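You operate a simulated robot arm through the tools that you are given. There is no shell and no other tool. Be economical: measure what you need, move in short steps, check, and stop when the job is done.

You are at the controls of a simulated robot arm. One attempt, no reset.

JOB
Press the gold cue shaft's loose tip home, then rack it again.
Fine: in the cue jig, tip toward the press knob; PRESS till the lamp is green, then OFF; same row; leave the others.

It is judged by the outcome, as a careful person would: the job done as asked, and still so three seconds after it is handed in. It fails if anything else is knocked over, pushed out of place, dropped, spilled or broken.

ROBOT AND FRAMES
A 6-joint arm with a two-finger parallel gripper, fixed in place. Base frame: the origin is at the foot of the arm, x ahead of it, y to its left, z up; the work surface is at about z = 898. Lengths are in mm, angles in degrees, forces in N, time in s.
With the tool pointing down near the work surface it reaches from about 240 to 660 mm from the base axis. Its first joint turns from -66.0 to 66.0 degrees. Payload 2.9 kg.
The TCP is the grasp point between the finger pads, 30 mm short of the fingertips. In the tool frame z runs along the fingers and y along their closing line. The gripper opens to 110 mm. The fingers are 20 mm wide and 10 mm thick; the gripper's body (48 by 112 mm) begins 55 mm behind the TCP.
Orientation is that of the tool frame in the base frame, as a unit quaternion [x, y, z, w]. With the fingers straight down and closing along the base's y, the tool's x points along the base's -x, its y along +y and its z along -z.

CONTROLS
- The arm moves only by the tool arm_command. Its argument "targets" is a list of rows, each an object of numbers (a shift or turn left out is 0, a gripper value left out holds the last): "tx", "ty", "tz": the shift along the tool's x, y, z in mm; "rx", "ry", "rz": the turn, a rotation vector about the tool's x, y, z in degrees; "jaw": the closure in counts, from 0 (fully open) to 255 (shut). In form: [{"tx": .., "ty": .., "tz": .., "rx": .., "ry": .., "rz": .., "jaw": ..}, ...]. A call has 1 to 8 rows; each row is the pose to reach, as a shift and turn from the pose commanded when the call began, along the tool's axes at that moment. Rows are played at 5 a second. More than 50 mm and 8.6 degrees between two rows, or a gripper value outside its range, and nothing of the call is played. A pose out of reach is approached as far as the arm can. The call stops where the force on the tool passes 70 N (or 10 N more than at its start, if that is more) or the arm is blocked; 0.2 s more then pass. The fingers move at their own pace (about 108 mm/s each) and stop on an object; they squeeze with about 33 N. The grip force told is the motor's: it shows also when the fingers shut on nothing. Time passes only in rows, and 0.2 s behind the last, so rows that repeat a pose let the fingers close. It gives the time, the measured TCP pose, the force on the tool (base axes), the opening and the grip force at its end, in the units of the frame above (readings bear some noise), and new pictures: "show" is both (left out), scene, wrist or none.
- Cameras (640 x 400 px; columns grow to the right, rows downward): "scene" is fixed at [84.9, 437.2, 1400]; the picture's right is [-0.70, -0.71, 0.00], its down [-0.29, 0.29, -0.91] and it looks along [0.65, -0.64, -0.41] (base axes); focal length 304 px, centre (320, 200). "wrist" rides on the gripper at [-36, 0, -57] in the tool frame; the picture's right is [0.00, -1.00, 0.00], its down [0.97, 0.00, -0.24] and it looks along [0.24, 0.00, 0.97] (tool axes); focal length 218 px, centre (320, 200). There is no depth. A picture from a camera that has moved, and an enlarged one, comes with that camera's place and axes in the base frame and with its lens.
- inspect(camera, box): a new picture of the part [left, top, right, bottom] of that camera's present view, enlarged. No time passes.
- job_done(): hands the job in; it is judged then, once.

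Work in short steps. Places have to be worked out from the pictures, the camera data and where the tool is seen: move nearer, look again, correct. Check each grasp and each placing, and mend what went wrong. You have 120 turns and 150 pictures in all, those below and enlarged ones among them. Open the gripper and draw the arm clear of the work before you hand the job in, unless the task says otherwise; then end with one line.

The tools are called after "Call:" by a JSON object that holds its "name" and its "arguments". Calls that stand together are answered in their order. arm_command: Moves the arm, as the interface text tells. Its arguments: {"type":"object","properties":{"targets":{"type":"array"},"show":{"type":"string","enum":["both","scene","wrist","none"]}},"required":["targets"]} The other tools are called the same way: inspect (camera, box) takes an enlarged picture of a part of a camera's view; job_done () hands the job in.

At the start:

```text
clock: 0.0
ee_pos: [443.0, 38.8, 1251.7]
ee_rot: [0.0, 1.0, 0.0, -0.001]
ft_force: [0.0, 0.6, -0.6]
gripper_width: 109.7
gripper_force: 0.0
```

scene: 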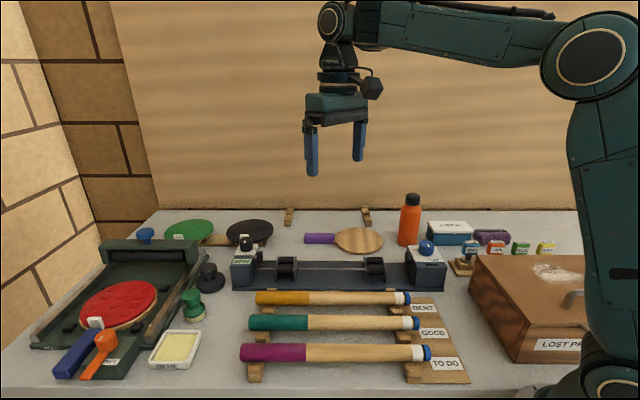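
wrist: 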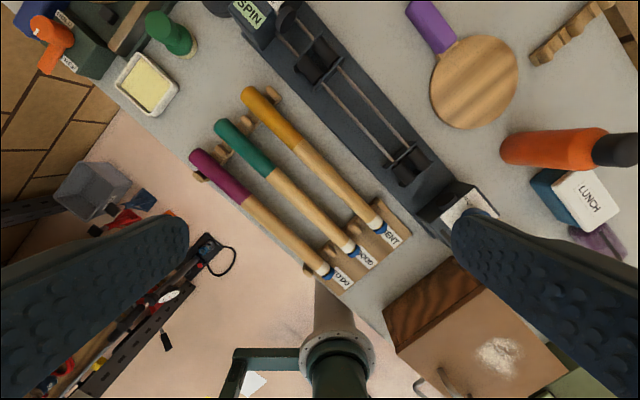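

The scene shows three cue shafts in a rack and a long jig with knobs at both ends. I'll look closer at both before moving.

Call:
{"name": "inspect", "arguments": {"camera": "scene", "box": [220, 220, 480, 390]}}

Call:
{"name": "inspect", "arguments": {"camera": "wrist", "box": [180, 0, 500, 290]}}

Call:
{"name": "inspect", "arguments": {"camera": "scene", "box": [370, 220, 480, 300]}}

Call:
{"name": "inspect", "arguments": {"camera": "scene", "box": [210, 220, 320, 300]}}

```text
2.35 times, centred on (350, 305) of scene
camera zoom: at [84.9, 437.2, 1400.0], right [-0.7, -0.71, 0.0], down [-0.29, 0.29, -0.91], along [0.65, -0.64, -0.41], focal length 716 px, centre (249, -47)
```

zoom: 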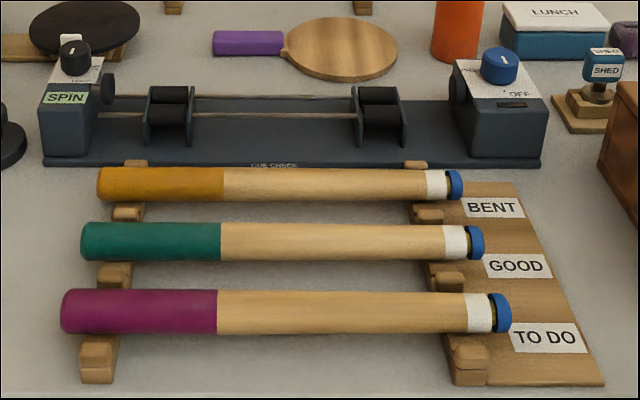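

```text
1.38 times, centred on (340, 145) of wrist
camera zoom: at [478.6, 39.1, 1309.0], right [0.0, -1.0, 0.0], down [-0.97, 0.0, 0.24], along [-0.24, 0.0, -0.97], focal length 301 px, centre (292, 276)
```

zoom: 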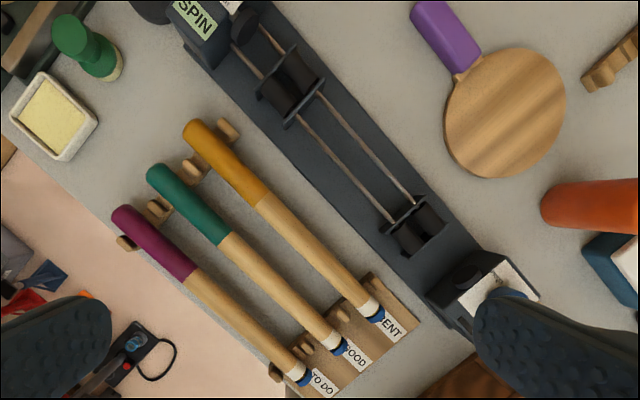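

```text
5.00 times, centred on (425, 260) of scene
camera zoom: at [84.9, 437.2, 1400.0], right [-0.7, -0.71, 0.0], down [-0.29, 0.29, -0.91], along [0.65, -0.64, -0.41], focal length 1522 px, centre (-205, -100)
```

zoom: 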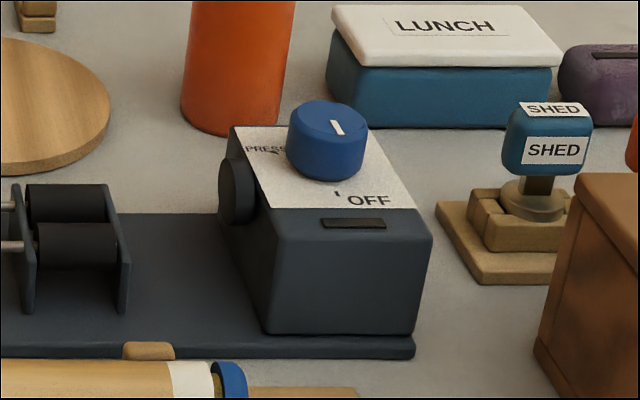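

```text
5.00 times, centred on (265, 260) of scene
camera zoom: at [84.9, 437.2, 1400.0], right [-0.7, -0.71, 0.0], down [-0.29, 0.29, -0.91], along [0.65, -0.64, -0.41], focal length 1522 px, centre (595, -100)
```

zoom: 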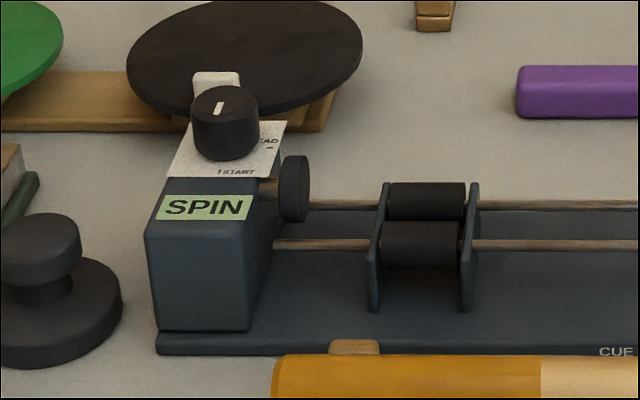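

The gold cue lies in the BENT row with its axis roughly from butt (564,163) to tip (328,-76), z≈921, so it runs at 45°. I'll turn the gripper 45° so it closes across the cue, and come down for a closer look.

Call:
{"name": "arm_command", "arguments": {"targets": [{"tx": -4, "ty": -3, "tz": 15, "rz": -7.5}, {"tx": -8, "ty": -6, "tz": 30, "rz": -15}, {"tx": -12, "ty": -9, "tz": 45, "rz": -22.5}, {"tx": -16, "ty": -12, "tz": 60, "rz": -30}, {"tx": -20, "ty": -15, "tz": 80, "rz": -37.5}, {"tx": -24, "ty": -18, "tz": 100, "rz": -45}, {"tx": -24, "ty": -18, "tz": 100, "rz": -45}]}}

```text
clock: 1.6
ee_pos: [467.8, 20.9, 1149.1]
ee_rot: [-0.384, 0.923, -0.001, 0.0]
ft_force: [-0.4, -0.2, 0.3]
gripper_width: 110.0
gripper_force: 0.1
camera wrist: at [492.5, 45.3, 1207.0], right [0.71, -0.71, 0.0], down [-0.69, -0.69, 0.24], along [-0.17, -0.17, -0.97], focal length 218 px, centre (320, 200)
```

scene: 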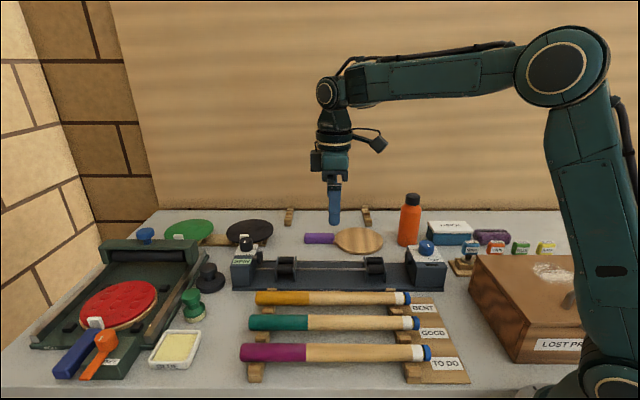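
wrist: 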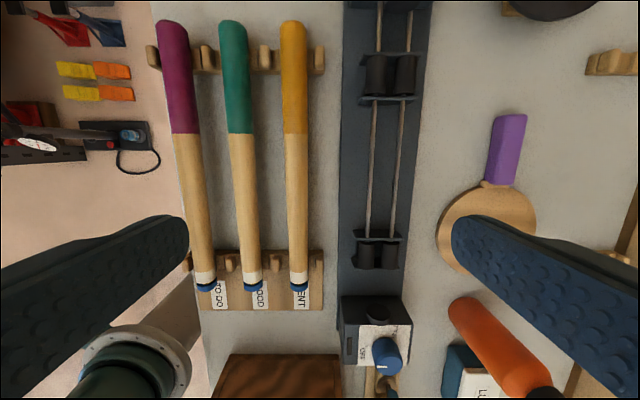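

The cues and jig are now aligned with the image axes. I'll enlarge the jig and the gold cue to measure them.

Call:
{"name": "inspect", "arguments": {"camera": "wrist", "box": [260, 0, 460, 125]}}

Call:
{"name": "inspect", "arguments": {"camera": "wrist", "box": [260, 220, 460, 400]}}

```text
3.20 times, centred on (360, 62) of wrist
camera zoom: at [492.5, 45.3, 1207.0], right [0.71, -0.71, 0.0], down [-0.69, -0.69, 0.24], along [-0.17, -0.17, -0.97], focal length 698 px, centre (192, 640)
```

zoom: 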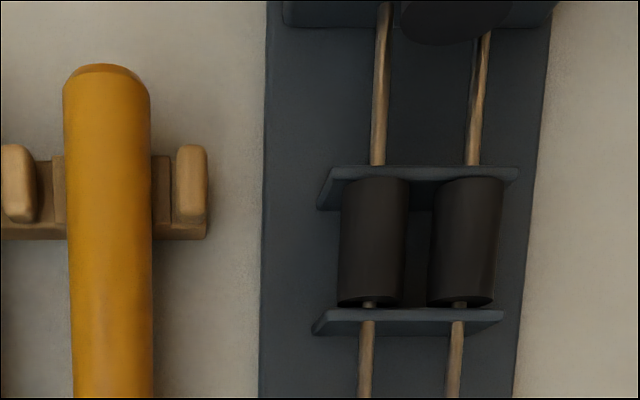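

```text
2.22 times, centred on (360, 310) of wrist
camera zoom: at [492.5, 45.3, 1207.0], right [0.71, -0.71, 0.0], down [-0.69, -0.69, 0.24], along [-0.17, -0.17, -0.97], focal length 485 px, centre (231, -44)
```

zoom: 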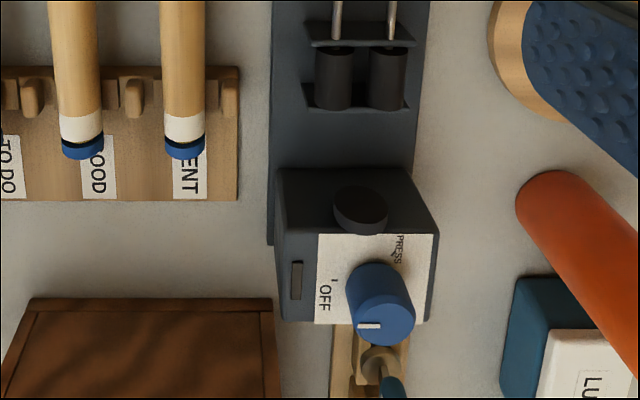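

Measured in a frame along/across the cues: gold axis at n≈285, spanning a≈-519 to -169, z≈920. The jig axis is at n≈398 with its discs about 362 apart and z≈948, so the cue fits. I'll go above the gold cue's middle with the jaws partly closed, and look again.

Call:
{"name": "arm_command", "arguments": {"targets": [{"tx": -1, "ty": 16, "tz": 30, "jaw": 105}, {"tx": -2, "ty": 31, "tz": 60, "jaw": 105}, {"tx": -2, "ty": 31, "tz": 100, "jaw": 105}, {"tx": -2, "ty": 31, "tz": 135, "jaw": 105}, {"tx": -2, "ty": 31, "tz": 135, "jaw": 105}]}}

```text
clock: 2.8
ee_pos: [445.2, 43.9, 1016.6]
ee_rot: [-0.382, 0.924, 0.0, 0.0]
ft_force: [0.1, 0.3, -0.3]
gripper_width: 64.7
gripper_force: 0.1
camera wrist: at [469.7, 69.1, 1074.3], right [0.71, -0.71, 0.0], down [-0.69, -0.69, 0.24], along [-0.17, -0.17, -0.97], focal length 218 px, centre (320, 200)
```

scene: 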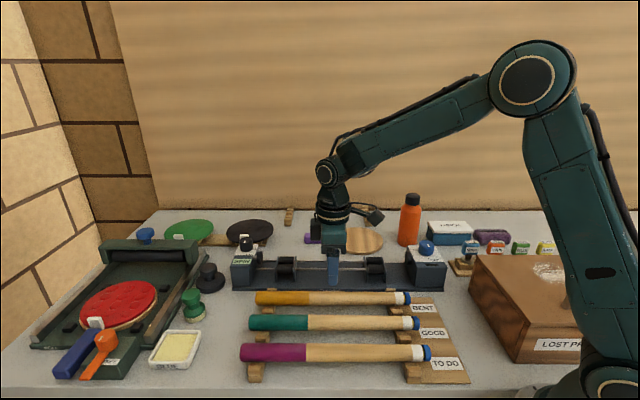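
wrist: 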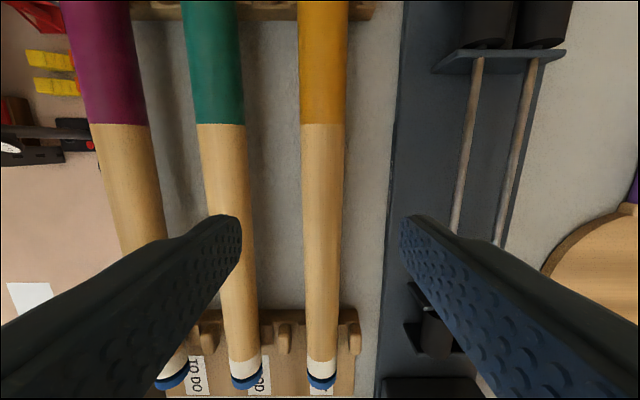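

The cue is centred between the fingers. I'll descend to TCP z≈938, so the fingertips end about 10 mm below the axis and clear the neighbouring cue.

Call:
{"name": "arm_command", "arguments": {"targets": [{"ty": -1, "tz": 30}, {"ty": -1, "tz": 55}, {"ty": -1, "tz": 70}, {"ty": -1, "tz": 78}, {"ty": -1, "tz": 78}]}}

Call:
{"name": "inspect", "arguments": {"camera": "scene", "box": [240, 220, 460, 358]}}

```text
clock: 4.0
ee_pos: [444.5, 43.5, 937.2]
ee_rot: [-0.382, 0.924, 0.001, 0.0]
ft_force: [0.2, -0.4, -0.6]
gripper_width: 64.5
gripper_force: 0.0
camera wrist: at [470.3, 69.7, 995.5], right [0.71, -0.71, 0.0], down [-0.69, -0.69, 0.24], along [-0.17, -0.17, -0.97], focal length 218 px, centre (320, 200)
```

scene: 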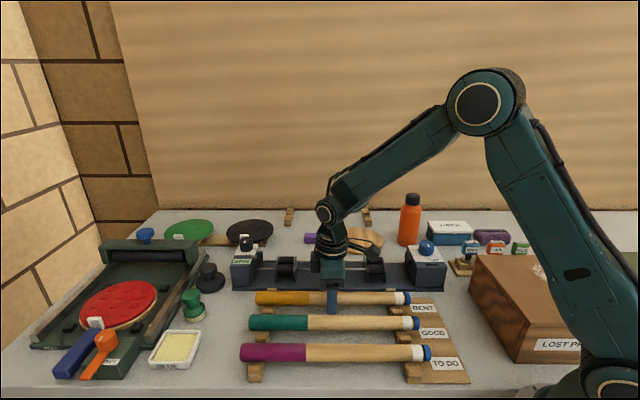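
wrist: 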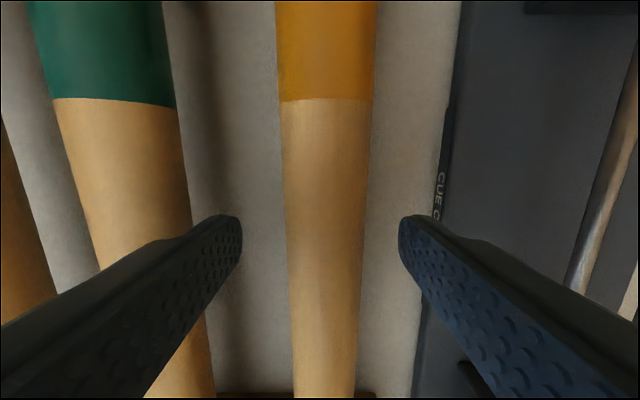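

```text
2.90 times, centred on (350, 289) of scene
camera zoom: at [84.9, 437.2, 1400.0], right [-0.7, -0.71, 0.0], down [-0.29, 0.29, -0.91], along [0.65, -0.64, -0.41], focal length 882 px, centre (233, -58)
```

zoom: 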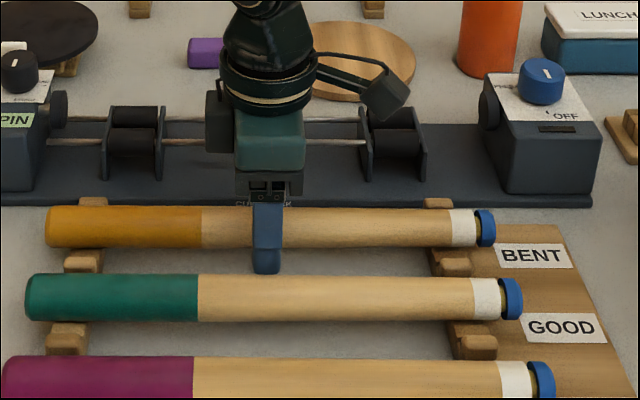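

The fingers straddle the cue clear of the green one. I'll close on it.

Call:
{"name": "arm_command", "arguments": {"targets": [{"jaw": 150}, {"jaw": 255}, {"jaw": 255}, {"jaw": 255}], "show": "wrist"}}

```text
clock: 5.0
ee_pos: [445.5, 43.5, 938.8]
ee_rot: [-0.381, 0.924, 0.0, 0.001]
ft_force: [5.0, -6.6, 3.2]
gripper_width: 31.2
gripper_force: 32.9
camera wrist: at [470.9, 69.2, 996.2], right [0.71, -0.71, 0.0], down [-0.69, -0.69, 0.24], along [-0.17, -0.17, -0.97], focal length 218 px, centre (320, 200)
```

wrist: 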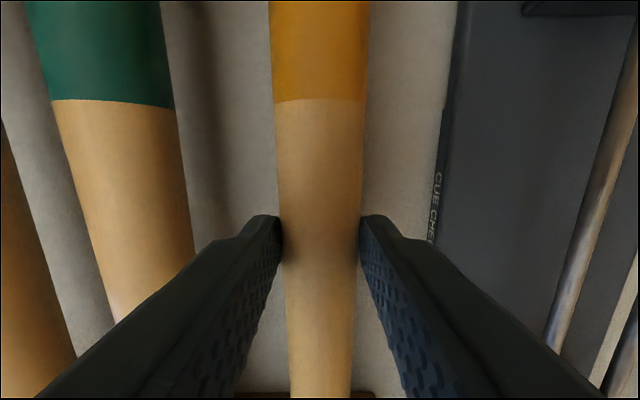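

Gripped, 31 mm wide at 33 N. I'll lift straight up in small steps.

Call:
{"name": "arm_command", "arguments": {"targets": [{"tz": -5}, {"tz": -15}, {"tz": -30}, {"tz": -50}, {"tz": -75}, {"tz": -95}, {"tz": -95}]}}

Call:
{"name": "inspect", "arguments": {"camera": "scene", "box": [220, 200, 480, 362]}}

```text
clock: 6.6
ee_pos: [447.4, 42.3, 1034.3]
ee_rot: [-0.383, 0.924, 0.0, 0.0]
ft_force: [-0.8, -0.2, -1.4]
gripper_width: 31.1
gripper_force: 33.3
camera wrist: at [472.7, 68.4, 1090.9], right [0.71, -0.71, 0.0], down [-0.69, -0.69, 0.24], along [-0.17, -0.17, -0.97], focal length 218 px, centre (320, 200)
```

scene: 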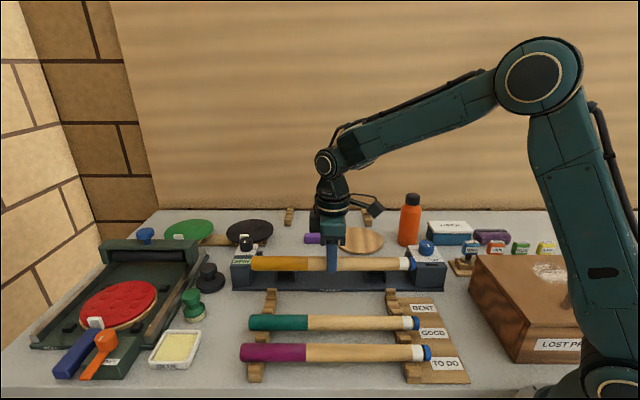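
wrist: 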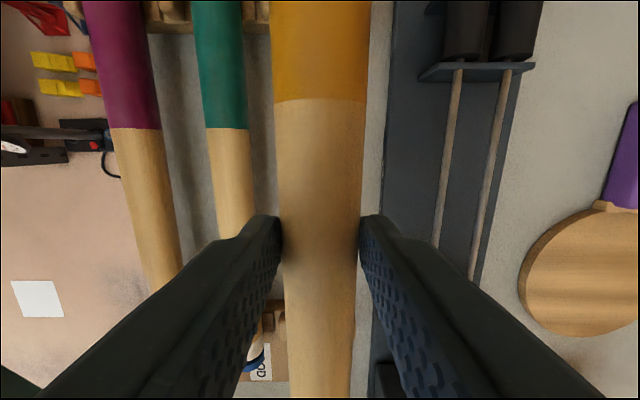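

```text
2.46 times, centred on (350, 281) of scene
camera zoom: at [84.9, 437.2, 1400.0], right [-0.7, -0.71, 0.0], down [-0.29, 0.29, -0.91], along [0.65, -0.64, -0.41], focal length 749 px, centre (246, 1)
```

zoom: 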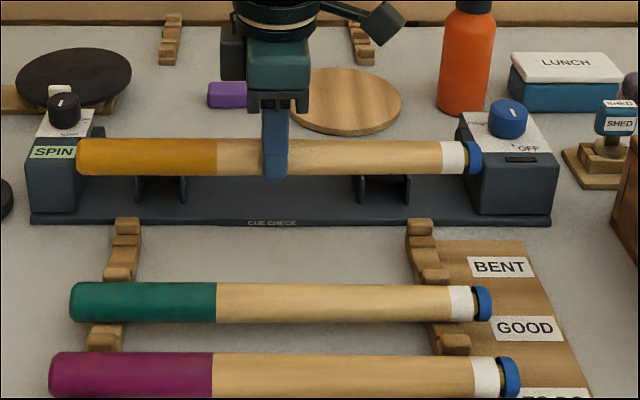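

The cue came up level and unslipped, and the rack's other cues are undisturbed. I'll carry it sideways over the jig axis (112 mm) with a 5 mm shift toward the press end.

Call:
{"name": "arm_command", "arguments": {"targets": [{"tz": -15}, {"tz": -15, "ty": -25, "tx": 1}, {"tz": -15, "ty": -55, "tx": 3}, {"tz": -15, "ty": -85, "tx": 5}, {"tz": -15, "ty": -104, "tx": 5}, {"tz": -15, "ty": -111.6, "tx": 5}, {"tz": 0, "ty": -111.6, "tx": 5}, {"tz": 0, "ty": -111.6, "tx": 5}]}}

Call:
{"name": "inspect", "arguments": {"camera": "scene", "box": [220, 200, 460, 350]}}

```text
clock: 8.4
ee_pos: [522.1, -38.8, 1033.5]
ee_rot: [-0.383, 0.924, 0.0, 0.001]
ft_force: [0.2, 0.5, -2.3]
gripper_width: 31.2
gripper_force: 33.1
camera wrist: at [546.7, -14.0, 1091.4], right [0.71, -0.71, 0.0], down [-0.69, -0.69, 0.24], along [-0.17, -0.17, -0.97], focal length 218 px, centre (320, 200)
```

scene: 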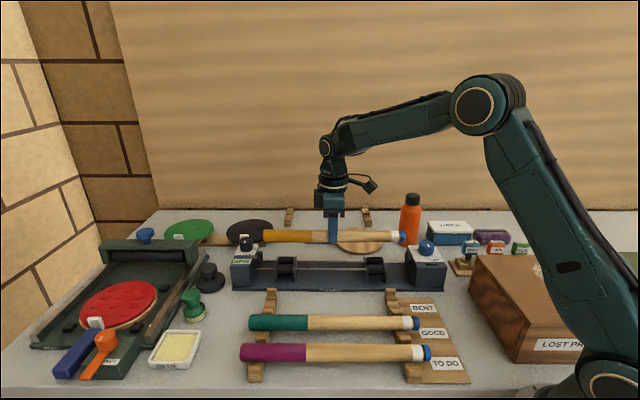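
wrist: 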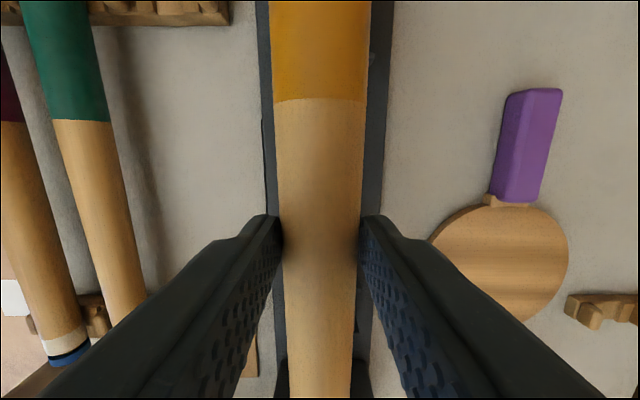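

```text
2.67 times, centred on (340, 275) of scene
camera zoom: at [84.9, 437.2, 1400.0], right [-0.7, -0.71, 0.0], down [-0.29, 0.29, -0.91], along [0.65, -0.64, -0.41], focal length 812 px, centre (267, 0)
```

zoom: 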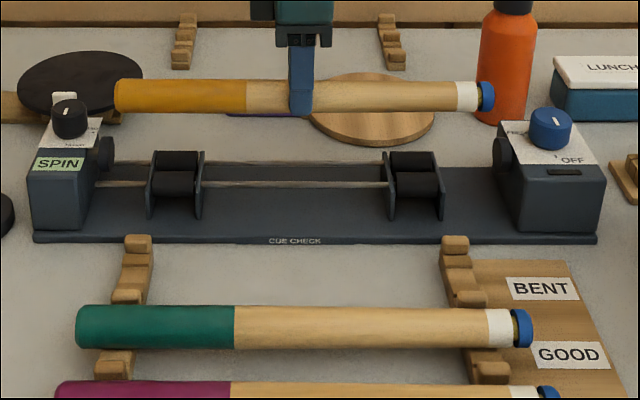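

The cue is above the jig and axially centred between the discs. I'll lower to about 15 mm above the expected seating height and check.

Call:
{"name": "arm_command", "arguments": {"targets": [{"tz": 15, "ty": -1.5, "tx": 1}, {"tz": 30, "ty": -1.5, "tx": 1}, {"tz": 42, "ty": -1.5, "tx": 1}, {"tz": 52, "ty": -1.5, "tx": 1}, {"tz": 52, "ty": -1.5, "tx": 1}]}}

Call:
{"name": "inspect", "arguments": {"camera": "scene", "box": [220, 210, 460, 310]}}

```text
clock: 9.6
ee_pos: [525.5, -38.3, 982.6]
ee_rot: [-0.383, 0.924, -0.001, 0.001]
ft_force: [-0.1, 0.0, -1.6]
gripper_width: 31.2
gripper_force: 33.0
camera wrist: at [550.3, -14.0, 1038.8], right [0.71, -0.71, 0.0], down [-0.69, -0.69, 0.24], along [-0.17, -0.17, -0.97], focal length 218 px, centre (320, 200)
```

scene: 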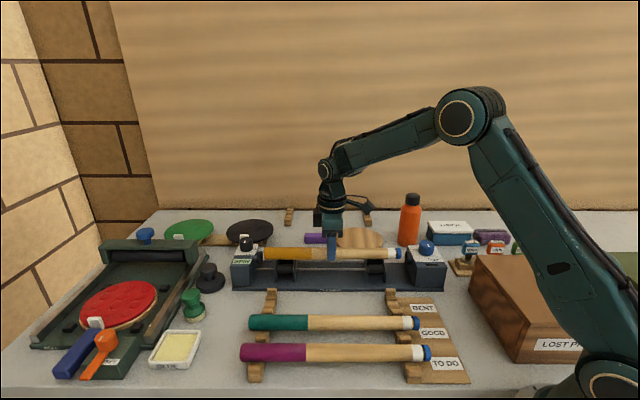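
wrist: 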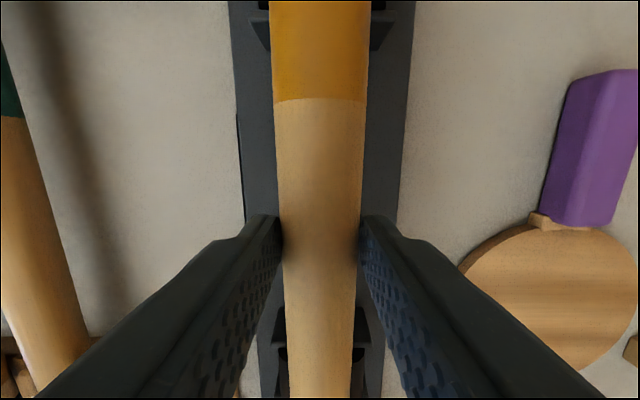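

```text
2.67 times, centred on (340, 260) of scene
camera zoom: at [84.9, 437.2, 1400.0], right [-0.7, -0.71, 0.0], down [-0.29, 0.29, -0.91], along [0.65, -0.64, -0.41], focal length 812 px, centre (267, 40)
```

zoom: 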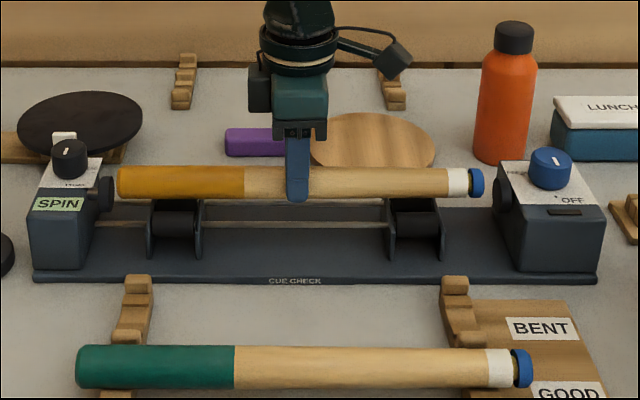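

The cue is well centred over the cradles and fits between the discs. I'll lower it gently until it touches the rollers.

Call:
{"name": "arm_command", "arguments": {"targets": [{"tz": 5, "tx": 1}, {"tz": 9, "tx": 1}, {"tz": 12, "tx": 1}, {"tz": 14, "tx": 1}, {"tz": 14, "tx": 1}]}}

Call:
{"name": "inspect", "arguments": {"camera": "scene", "box": [220, 210, 460, 310]}}

```text
clock: 10.8
ee_pos: [522.5, -41.2, 968.6]
ee_rot: [-0.382, 0.924, -0.001, 0.0]
ft_force: [-0.4, -2.9, 3.1]
gripper_width: 31.1
gripper_force: 33.0
camera wrist: at [548.1, -15.4, 1025.2], right [0.71, -0.71, 0.0], down [-0.69, -0.69, 0.24], along [-0.17, -0.17, -0.97], focal length 218 px, centre (320, 200)
```

scene: 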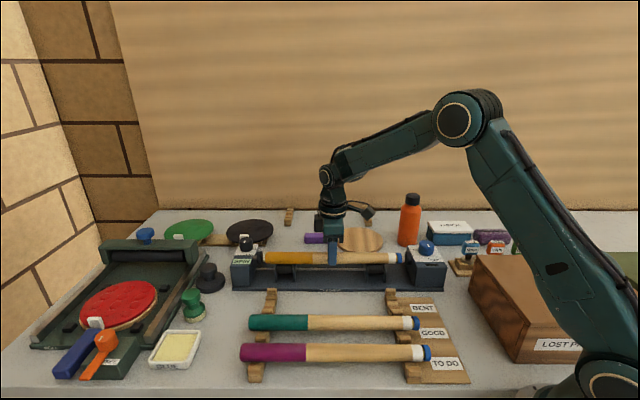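
wrist: 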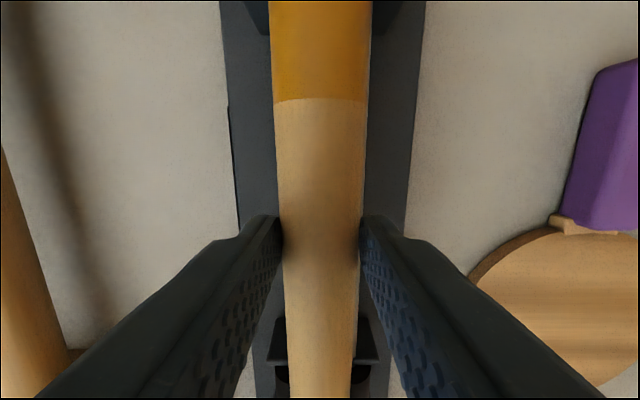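

```text
2.67 times, centred on (340, 260) of scene
camera zoom: at [84.9, 437.1, 1400.0], right [-0.7, -0.71, 0.0], down [-0.29, 0.29, -0.91], along [0.65, -0.64, -0.41], focal length 812 px, centre (267, 40)
```

zoom: 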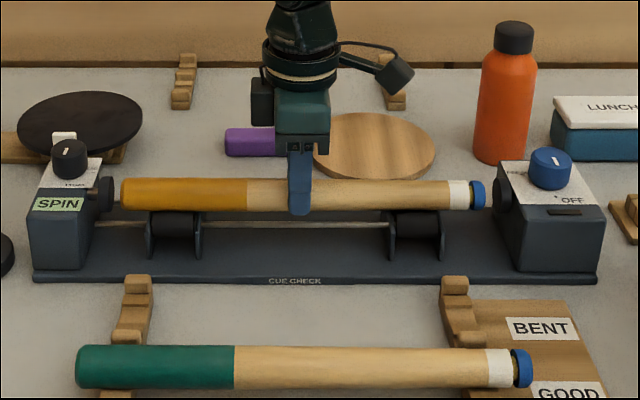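

First contact forces are appearing (about 5 N). I'll go down a few more millimetres in small steps.

Call:
{"name": "arm_command", "arguments": {"targets": [{"tz": 1}, {"tz": 2}, {"tz": 3}, {"tz": 3}]}}

Call:
{"name": "inspect", "arguments": {"camera": "scene", "box": [220, 225, 340, 300]}}

Call:
{"name": "inspect", "arguments": {"camera": "scene", "box": [340, 225, 460, 300]}}

```text
clock: 11.8
ee_pos: [524.9, -41.4, 966.5]
ee_rot: [-0.381, 0.924, -0.003, 0.004]
ft_force: [10.2, -10.4, 24.6]
gripper_width: 31.1
gripper_force: 33.4
camera wrist: at [548.5, -16.4, 1024.1], right [0.71, -0.71, 0.01], down [-0.69, -0.69, 0.23], along [-0.16, -0.17, -0.97], focal length 218 px, centre (320, 200)
```

scene: 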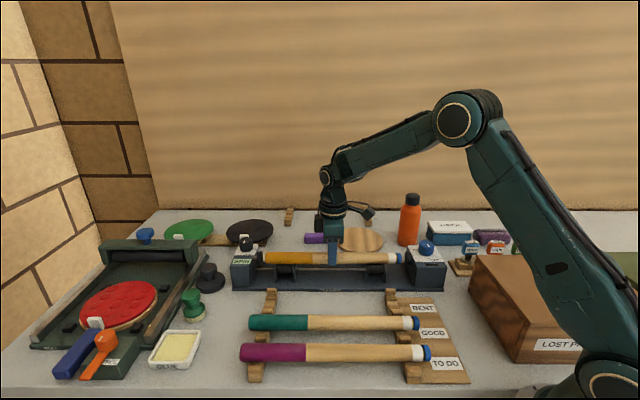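
wrist: 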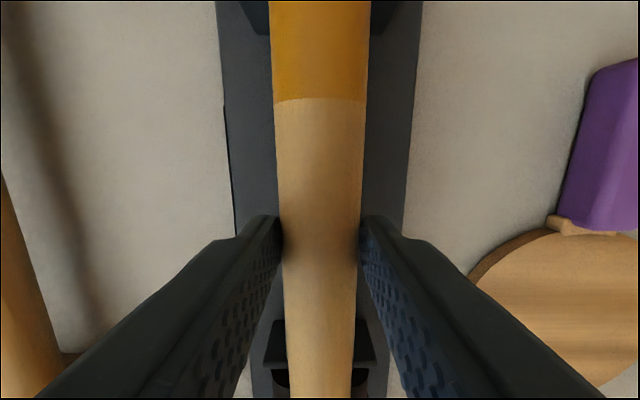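

```text
5.33 times, centred on (280, 262) of scene
camera zoom: at [84.8, 437.0, 1400.1], right [-0.7, -0.71, 0.0], down [-0.29, 0.29, -0.91], along [0.65, -0.64, -0.41], focal length 1623 px, centre (533, -133)
```

zoom: 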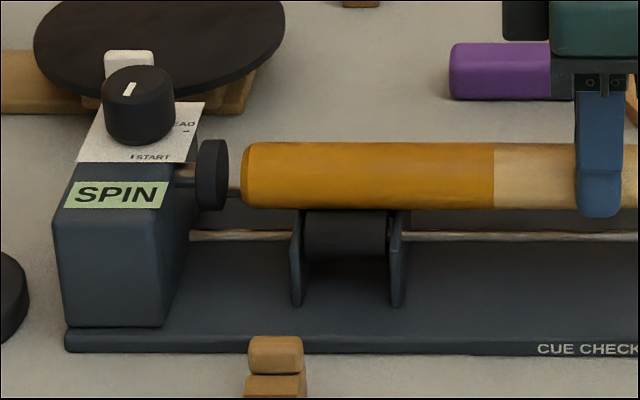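

```text
5.33 times, centred on (400, 262) of scene
camera zoom: at [84.8, 437.0, 1400.1], right [-0.7, -0.71, 0.0], down [-0.29, 0.29, -0.91], along [0.65, -0.64, -0.41], focal length 1623 px, centre (-107, -133)
```

zoom: 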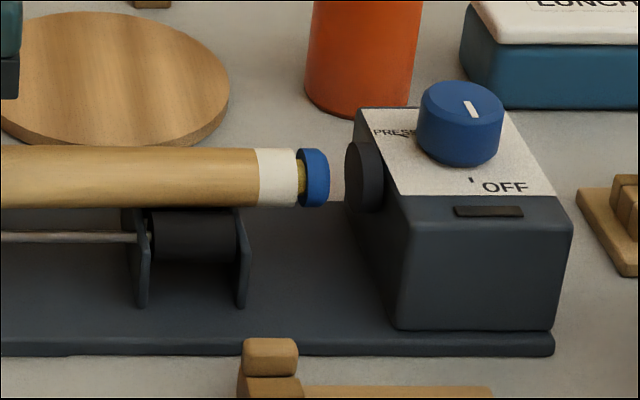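

The cue is seated on both cradles (25 N up), with gaps at both discs. I'll relax the downforce and open the jaws partly.

Call:
{"name": "arm_command", "arguments": {"targets": [{"tz": -1.5, "ty": -1}, {"tz": -1.5, "ty": -1, "jaw": 150}, {"tz": -1.5, "ty": -1, "jaw": 105}, {"tz": -1.5, "ty": -1, "jaw": 105}, {"tz": -1.5, "ty": -1, "jaw": 105}]}}

Call:
{"name": "inspect", "arguments": {"camera": "scene", "box": [220, 210, 460, 310]}}

```text
clock: 13.0
ee_pos: [523.0, -41.1, 964.7]
ee_rot: [-0.382, 0.924, 0.0, 0.0]
ft_force: [0.0, 0.0, 0.5]
gripper_width: 64.7
gripper_force: 0.1
camera wrist: at [548.1, -16.7, 1022.4], right [0.71, -0.71, 0.0], down [-0.69, -0.69, 0.24], along [-0.17, -0.17, -0.97], focal length 218 px, centre (320, 200)
```

scene: 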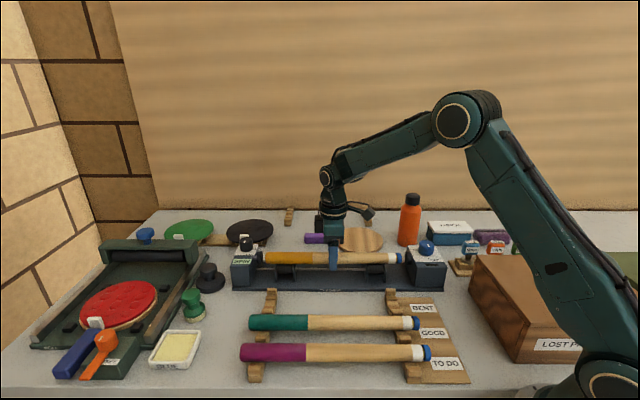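
wrist: 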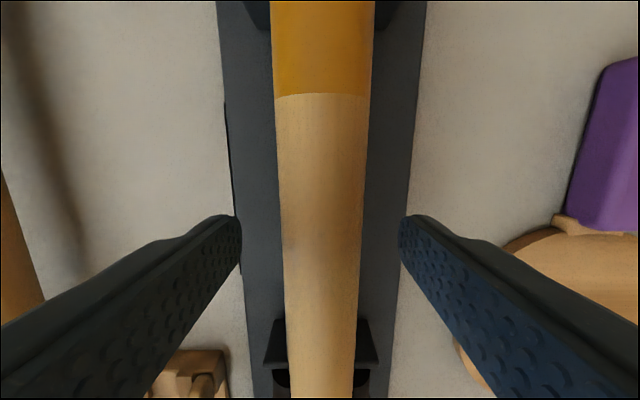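

```text
2.67 times, centred on (340, 260) of scene
camera zoom: at [84.9, 437.2, 1400.0], right [-0.7, -0.71, 0.0], down [-0.29, 0.29, -0.91], along [0.65, -0.64, -0.41], focal length 812 px, centre (267, 40)
```

zoom: 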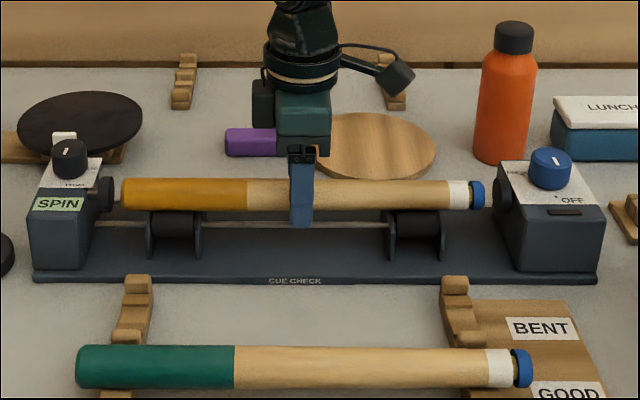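

The cue rests in the jig on its own. I'll rise straight up and move along the jig toward the press knob to look at it.

Call:
{"name": "arm_command", "arguments": {"targets": [{"tz": -25}, {"tz": -60}, {"tz": -100}, {"tz": -120, "tx": 35}, {"tz": -120, "tx": 80}, {"tz": -120, "tx": 120}, {"tz": -120, "tx": 150}, {"tz": -120, "tx": 150}]}}

Call:
{"name": "inspect", "arguments": {"camera": "wrist", "box": [240, 130, 400, 260]}}

Call:
{"name": "inspect", "arguments": {"camera": "scene", "box": [380, 225, 460, 285]}}

```text
clock: 14.8
ee_pos: [415.2, -147.9, 1086.5]
ee_rot: [-0.383, 0.924, 0.0, -0.001]
ft_force: [-0.1, -0.1, 0.0]
gripper_width: 64.5
gripper_force: 0.1
camera wrist: at [440.7, -123.4, 1142.9], right [0.71, -0.71, 0.0], down [-0.69, -0.69, 0.24], along [-0.17, -0.17, -0.97], focal length 218 px, centre (320, 200)
```

scene: 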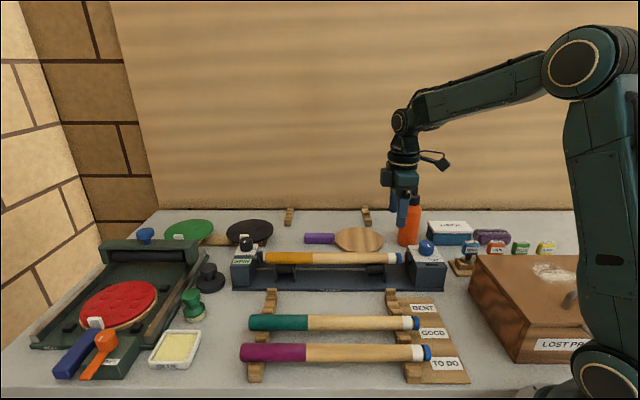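
wrist: 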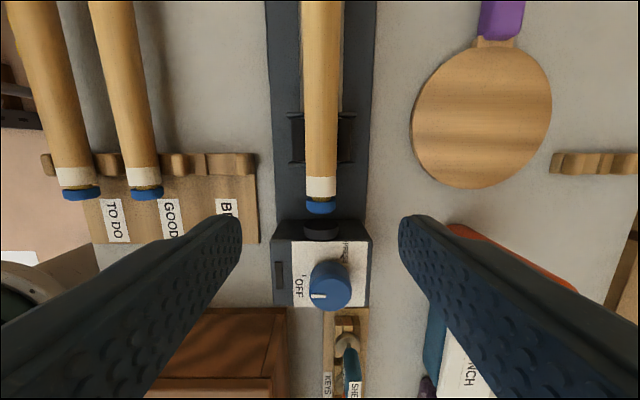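

```text
3.08 times, centred on (320, 195) of wrist
camera zoom: at [440.7, -123.4, 1142.9], right [0.71, -0.71, 0.0], down [-0.69, -0.69, 0.24], along [-0.17, -0.17, -0.97], focal length 672 px, centre (320, 215)
```

zoom: 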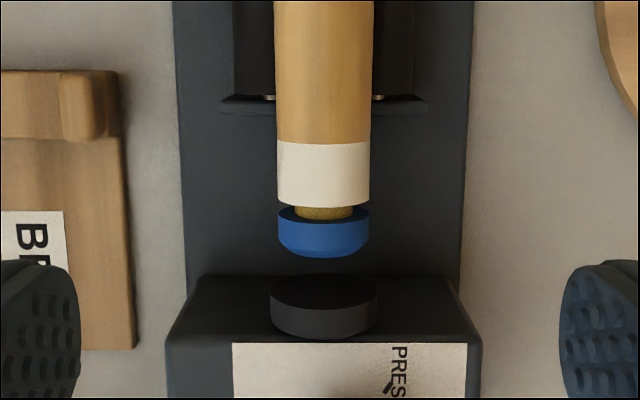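

```text
6.67 times, centred on (420, 255) of scene
camera zoom: at [84.9, 437.2, 1400.0], right [-0.7, -0.71, 0.0], down [-0.29, 0.29, -0.91], along [0.65, -0.64, -0.41], focal length 2029 px, centre (-347, -167)
```

zoom: 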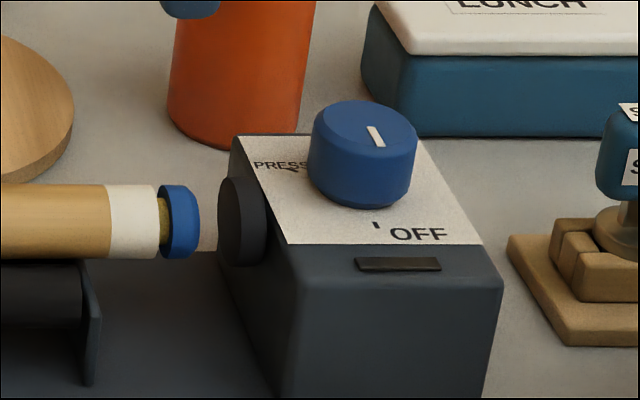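

The tip lines up with the press disc. Now a close look at the knob and its marks.

Call:
{"name": "inspect", "arguments": {"camera": "wrist", "box": [260, 225, 390, 325]}}

```text
4.00 times, centred on (325, 275) of wrist
camera zoom: at [440.7, -123.4, 1142.9], right [0.71, -0.71, 0.0], down [-0.69, -0.69, 0.24], along [-0.17, -0.17, -0.97], focal length 873 px, centre (300, -100)
```

zoom: 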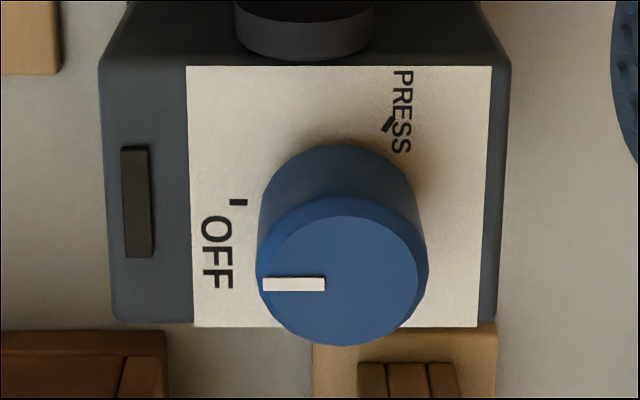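

The OFF mark points toward the rack side, and PRESS is about 120° clockwise from it seen from above. I judge the knob top at n≈407.5, a≈-104, z≈984, about 33 mm across. I'll move above it.

Call:
{"name": "arm_command", "arguments": {"targets": [{"tx": 30, "ty": -4}, {"tx": 60, "ty": -7}, {"tx": 85, "ty": -9.3}, {"tx": 85, "ty": -9.3, "tz": 25}, {"tx": 85, "ty": -9.3, "tz": 45}, {"tx": 85, "ty": -9.3, "tz": 45}]}}

Call:
{"name": "inspect", "arguments": {"camera": "scene", "box": [370, 180, 490, 300]}}

```text
clock: 16.2
ee_pos: [363.9, -215.1, 1039.7]
ee_rot: [-0.382, 0.924, 0.001, 0.0]
ft_force: [-0.6, 0.1, 0.2]
gripper_width: 64.7
gripper_force: 0.0
camera wrist: at [389.0, -189.5, 1096.0], right [0.71, -0.71, 0.0], down [-0.69, -0.69, 0.24], along [-0.17, -0.17, -0.97], focal length 218 px, centre (320, 200)
```

scene: 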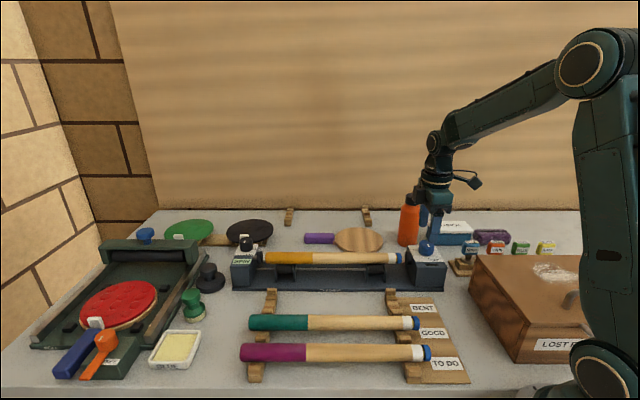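
wrist: 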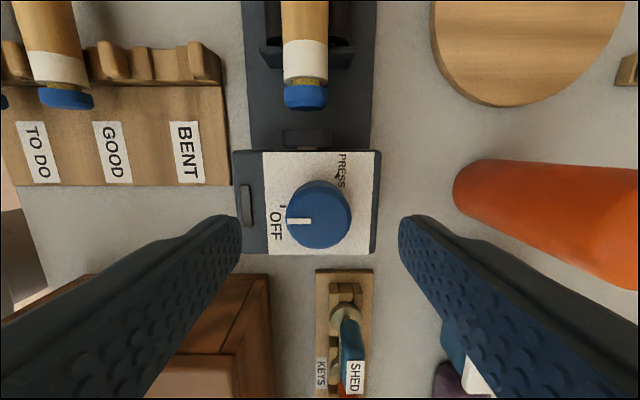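

```text
3.33 times, centred on (430, 240) of scene
camera zoom: at [84.9, 437.2, 1400.0], right [-0.7, -0.71, 0.0], down [-0.29, 0.29, -0.91], along [0.65, -0.64, -0.41], focal length 1014 px, centre (-47, 67)
```

zoom: 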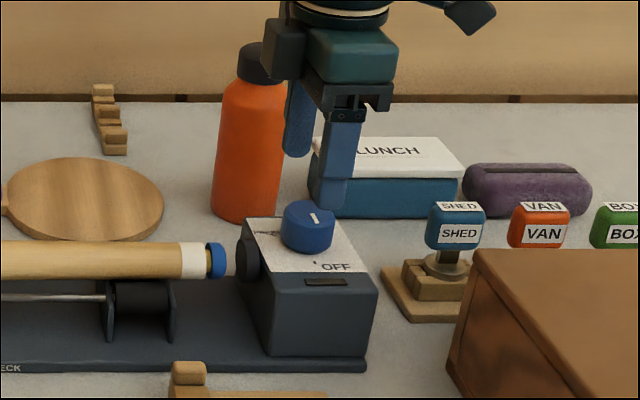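

The knob is centred between the fingers. I'll come down with the tips to just above the panel.

Call:
{"name": "arm_command", "arguments": {"targets": [{"tx": 2, "tz": 15}, {"tx": 2, "tz": 30}, {"tx": 2, "tz": 40}, {"tx": 2, "tz": 44}, {"tx": 2, "tz": 44}]}}

Call:
{"name": "inspect", "arguments": {"camera": "scene", "box": [390, 210, 470, 290]}}

```text
clock: 17.4
ee_pos: [360.8, -216.3, 996.4]
ee_rot: [-0.382, 0.924, 0.0, 0.001]
ft_force: [0.2, -0.1, -0.4]
gripper_width: 64.7
gripper_force: 0.0
camera wrist: at [386.4, -191.4, 1054.0], right [0.71, -0.71, 0.0], down [-0.69, -0.69, 0.24], along [-0.17, -0.17, -0.97], focal length 218 px, centre (320, 200)
```

scene: 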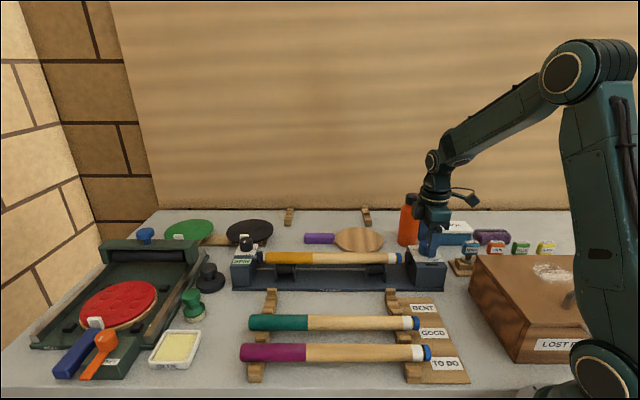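
wrist: 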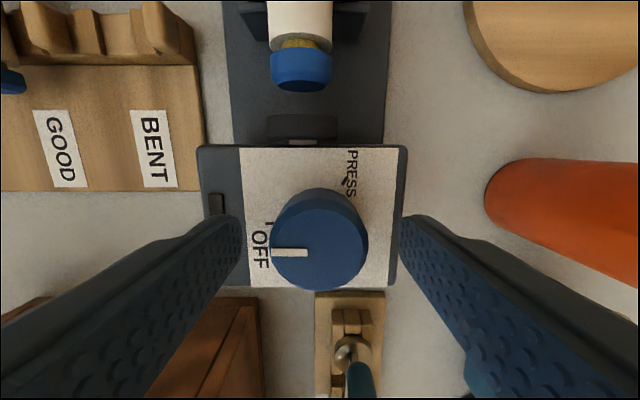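

```text
5.00 times, centred on (430, 250) of scene
camera zoom: at [84.9, 437.2, 1400.0], right [-0.7, -0.71, 0.0], down [-0.29, 0.29, -0.91], along [0.65, -0.64, -0.41], focal length 1522 px, centre (-230, -50)
```

zoom: 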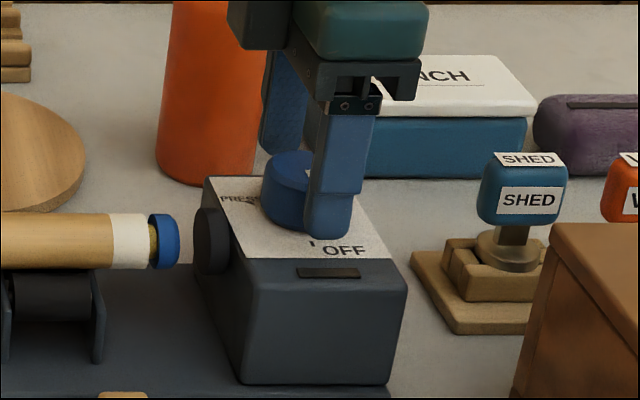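

The fingers straddle the knob and clear the panel. I'll close on it.

Call:
{"name": "arm_command", "arguments": {"targets": [{"tx": -0.7, "jaw": 150}, {"tx": -0.7, "jaw": 255}, {"tx": -0.7, "jaw": 255}, {"tx": -0.7, "jaw": 255}]}}

```text
clock: 18.4
ee_pos: [361.2, -216.9, 996.8]
ee_rot: [-0.382, 0.924, 0.0, -0.001]
ft_force: [-4.0, 2.7, 0.4]
gripper_width: 36.7
gripper_force: 45.0
camera wrist: at [386.5, -190.8, 1054.1], right [0.71, -0.71, 0.0], down [-0.69, -0.69, 0.24], along [-0.17, -0.17, -0.97], focal length 218 px, centre (320, 200)
```

scene: 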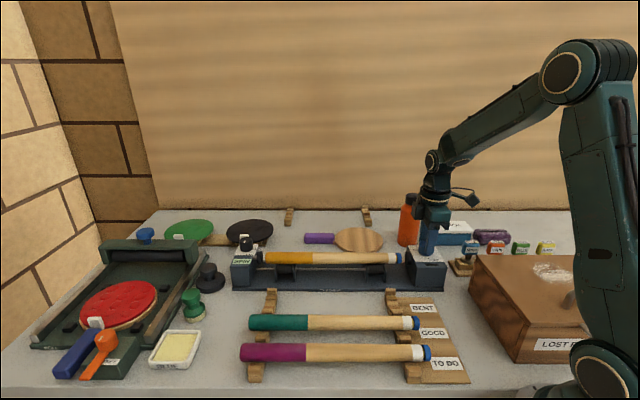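
wrist: 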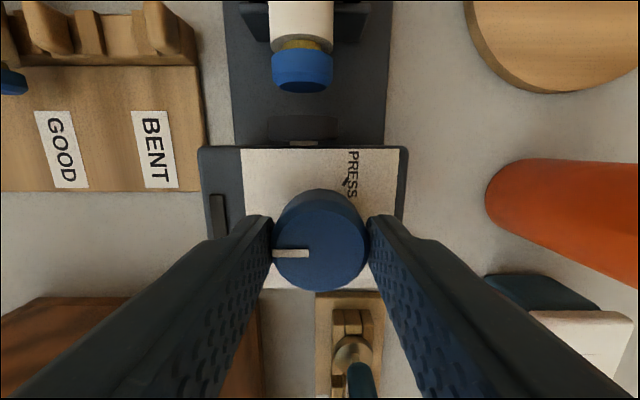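

The knob is gripped with little side force. I'll turn it clockwise (positive rz) about 60°.

Call:
{"name": "arm_command", "arguments": {"targets": [{"rz": 8}, {"rz": 16}, {"rz": 24}, {"rz": 32}, {"rz": 40}, {"rz": 48}, {"rz": 56}, {"rz": 60}]}}

Call:
{"name": "inspect", "arguments": {"camera": "scene", "box": [370, 220, 470, 300]}}

```text
clock: 20.2
ee_pos: [362.7, -217.8, 997.8]
ee_rot: [0.134, 0.991, -0.001, -0.002]
ft_force: [-7.0, -24.2, -37.2]
gripper_width: 36.9
gripper_force: 44.7
camera wrist: at [396.3, -226.7, 1054.0], right [-0.27, -0.96, 0.0], down [-0.94, 0.26, 0.24], along [-0.23, 0.06, -0.97], focal length 218 px, centre (320, 200)
```

scene: 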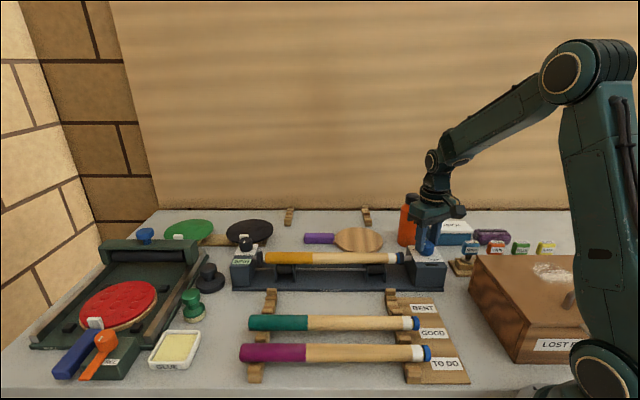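
wrist: 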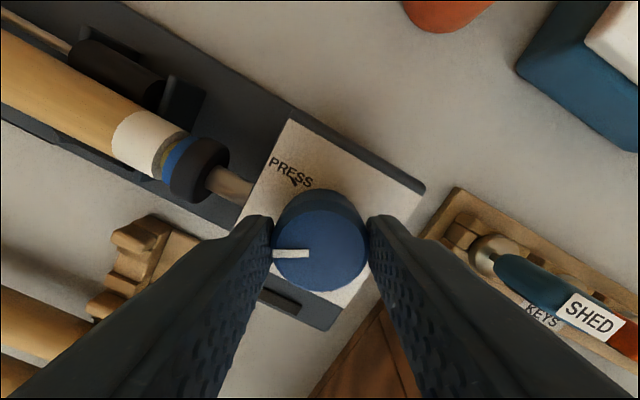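

```text
5.00 times, centred on (420, 260) of scene
camera zoom: at [85.1, 436.3, 1400.3], right [-0.7, -0.71, 0.0], down [-0.3, 0.29, -0.91], along [0.65, -0.64, -0.42], focal length 1522 px, centre (-180, -100)
```

zoom: 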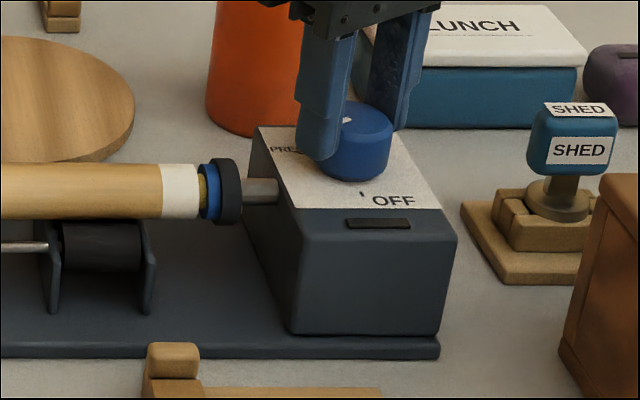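

The press disc has advanced along with the knob and touches the tip; the lamp is still dark. I'll continue turning in smaller portions.

Call:
{"name": "arm_command", "arguments": {"targets": [{"rz": 6, "tz": 0.5}, {"rz": 12, "tz": 1}, {"rz": 18, "tz": 1}, {"rz": 24, "tz": 1}, {"rz": 24, "tz": 1}]}}

Call:
{"name": "inspect", "arguments": {"camera": "scene", "box": [370, 220, 470, 300]}}

```text
clock: 21.4
ee_pos: [360.8, -217.0, 996.3]
ee_rot: [0.337, 0.942, -0.001, 0.001]
ft_force: [-17.4, -20.3, 3.7]
gripper_width: 36.7
gripper_force: 45.7
camera wrist: at [388.9, -240.3, 1054.3], right [-0.63, -0.77, 0.0], down [-0.75, 0.62, 0.24], along [-0.19, 0.15, -0.97], focal length 218 px, centre (320, 200)
```

scene: 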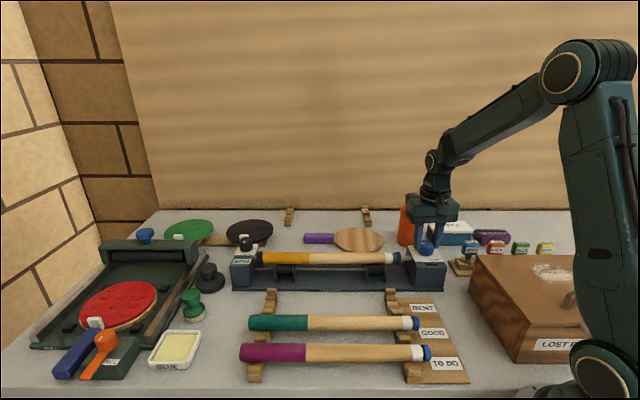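
wrist: 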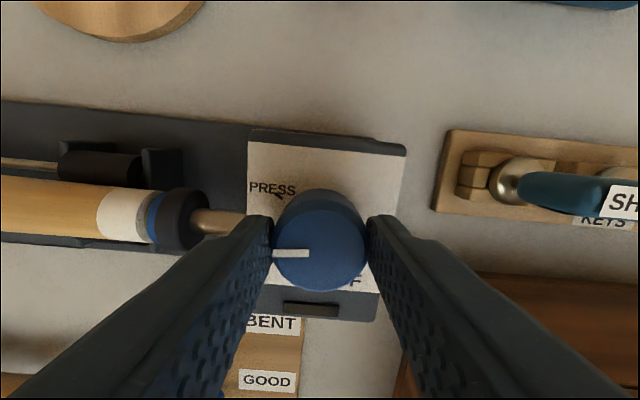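

```text
5.00 times, centred on (420, 260) of scene
camera zoom: at [84.4, 436.7, 1400.2], right [-0.7, -0.71, 0.0], down [-0.29, 0.29, -0.91], along [0.65, -0.64, -0.41], focal length 1522 px, centre (-180, -100)
```

zoom: 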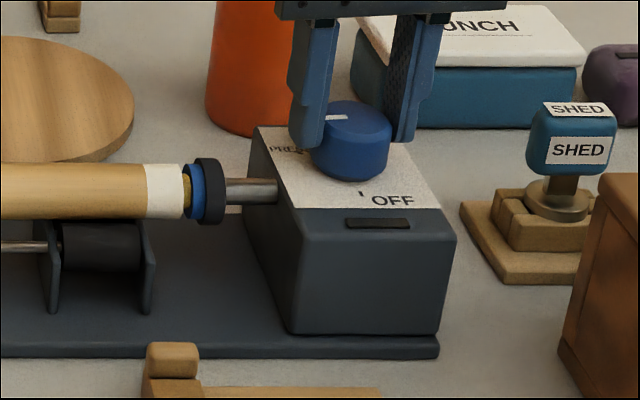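

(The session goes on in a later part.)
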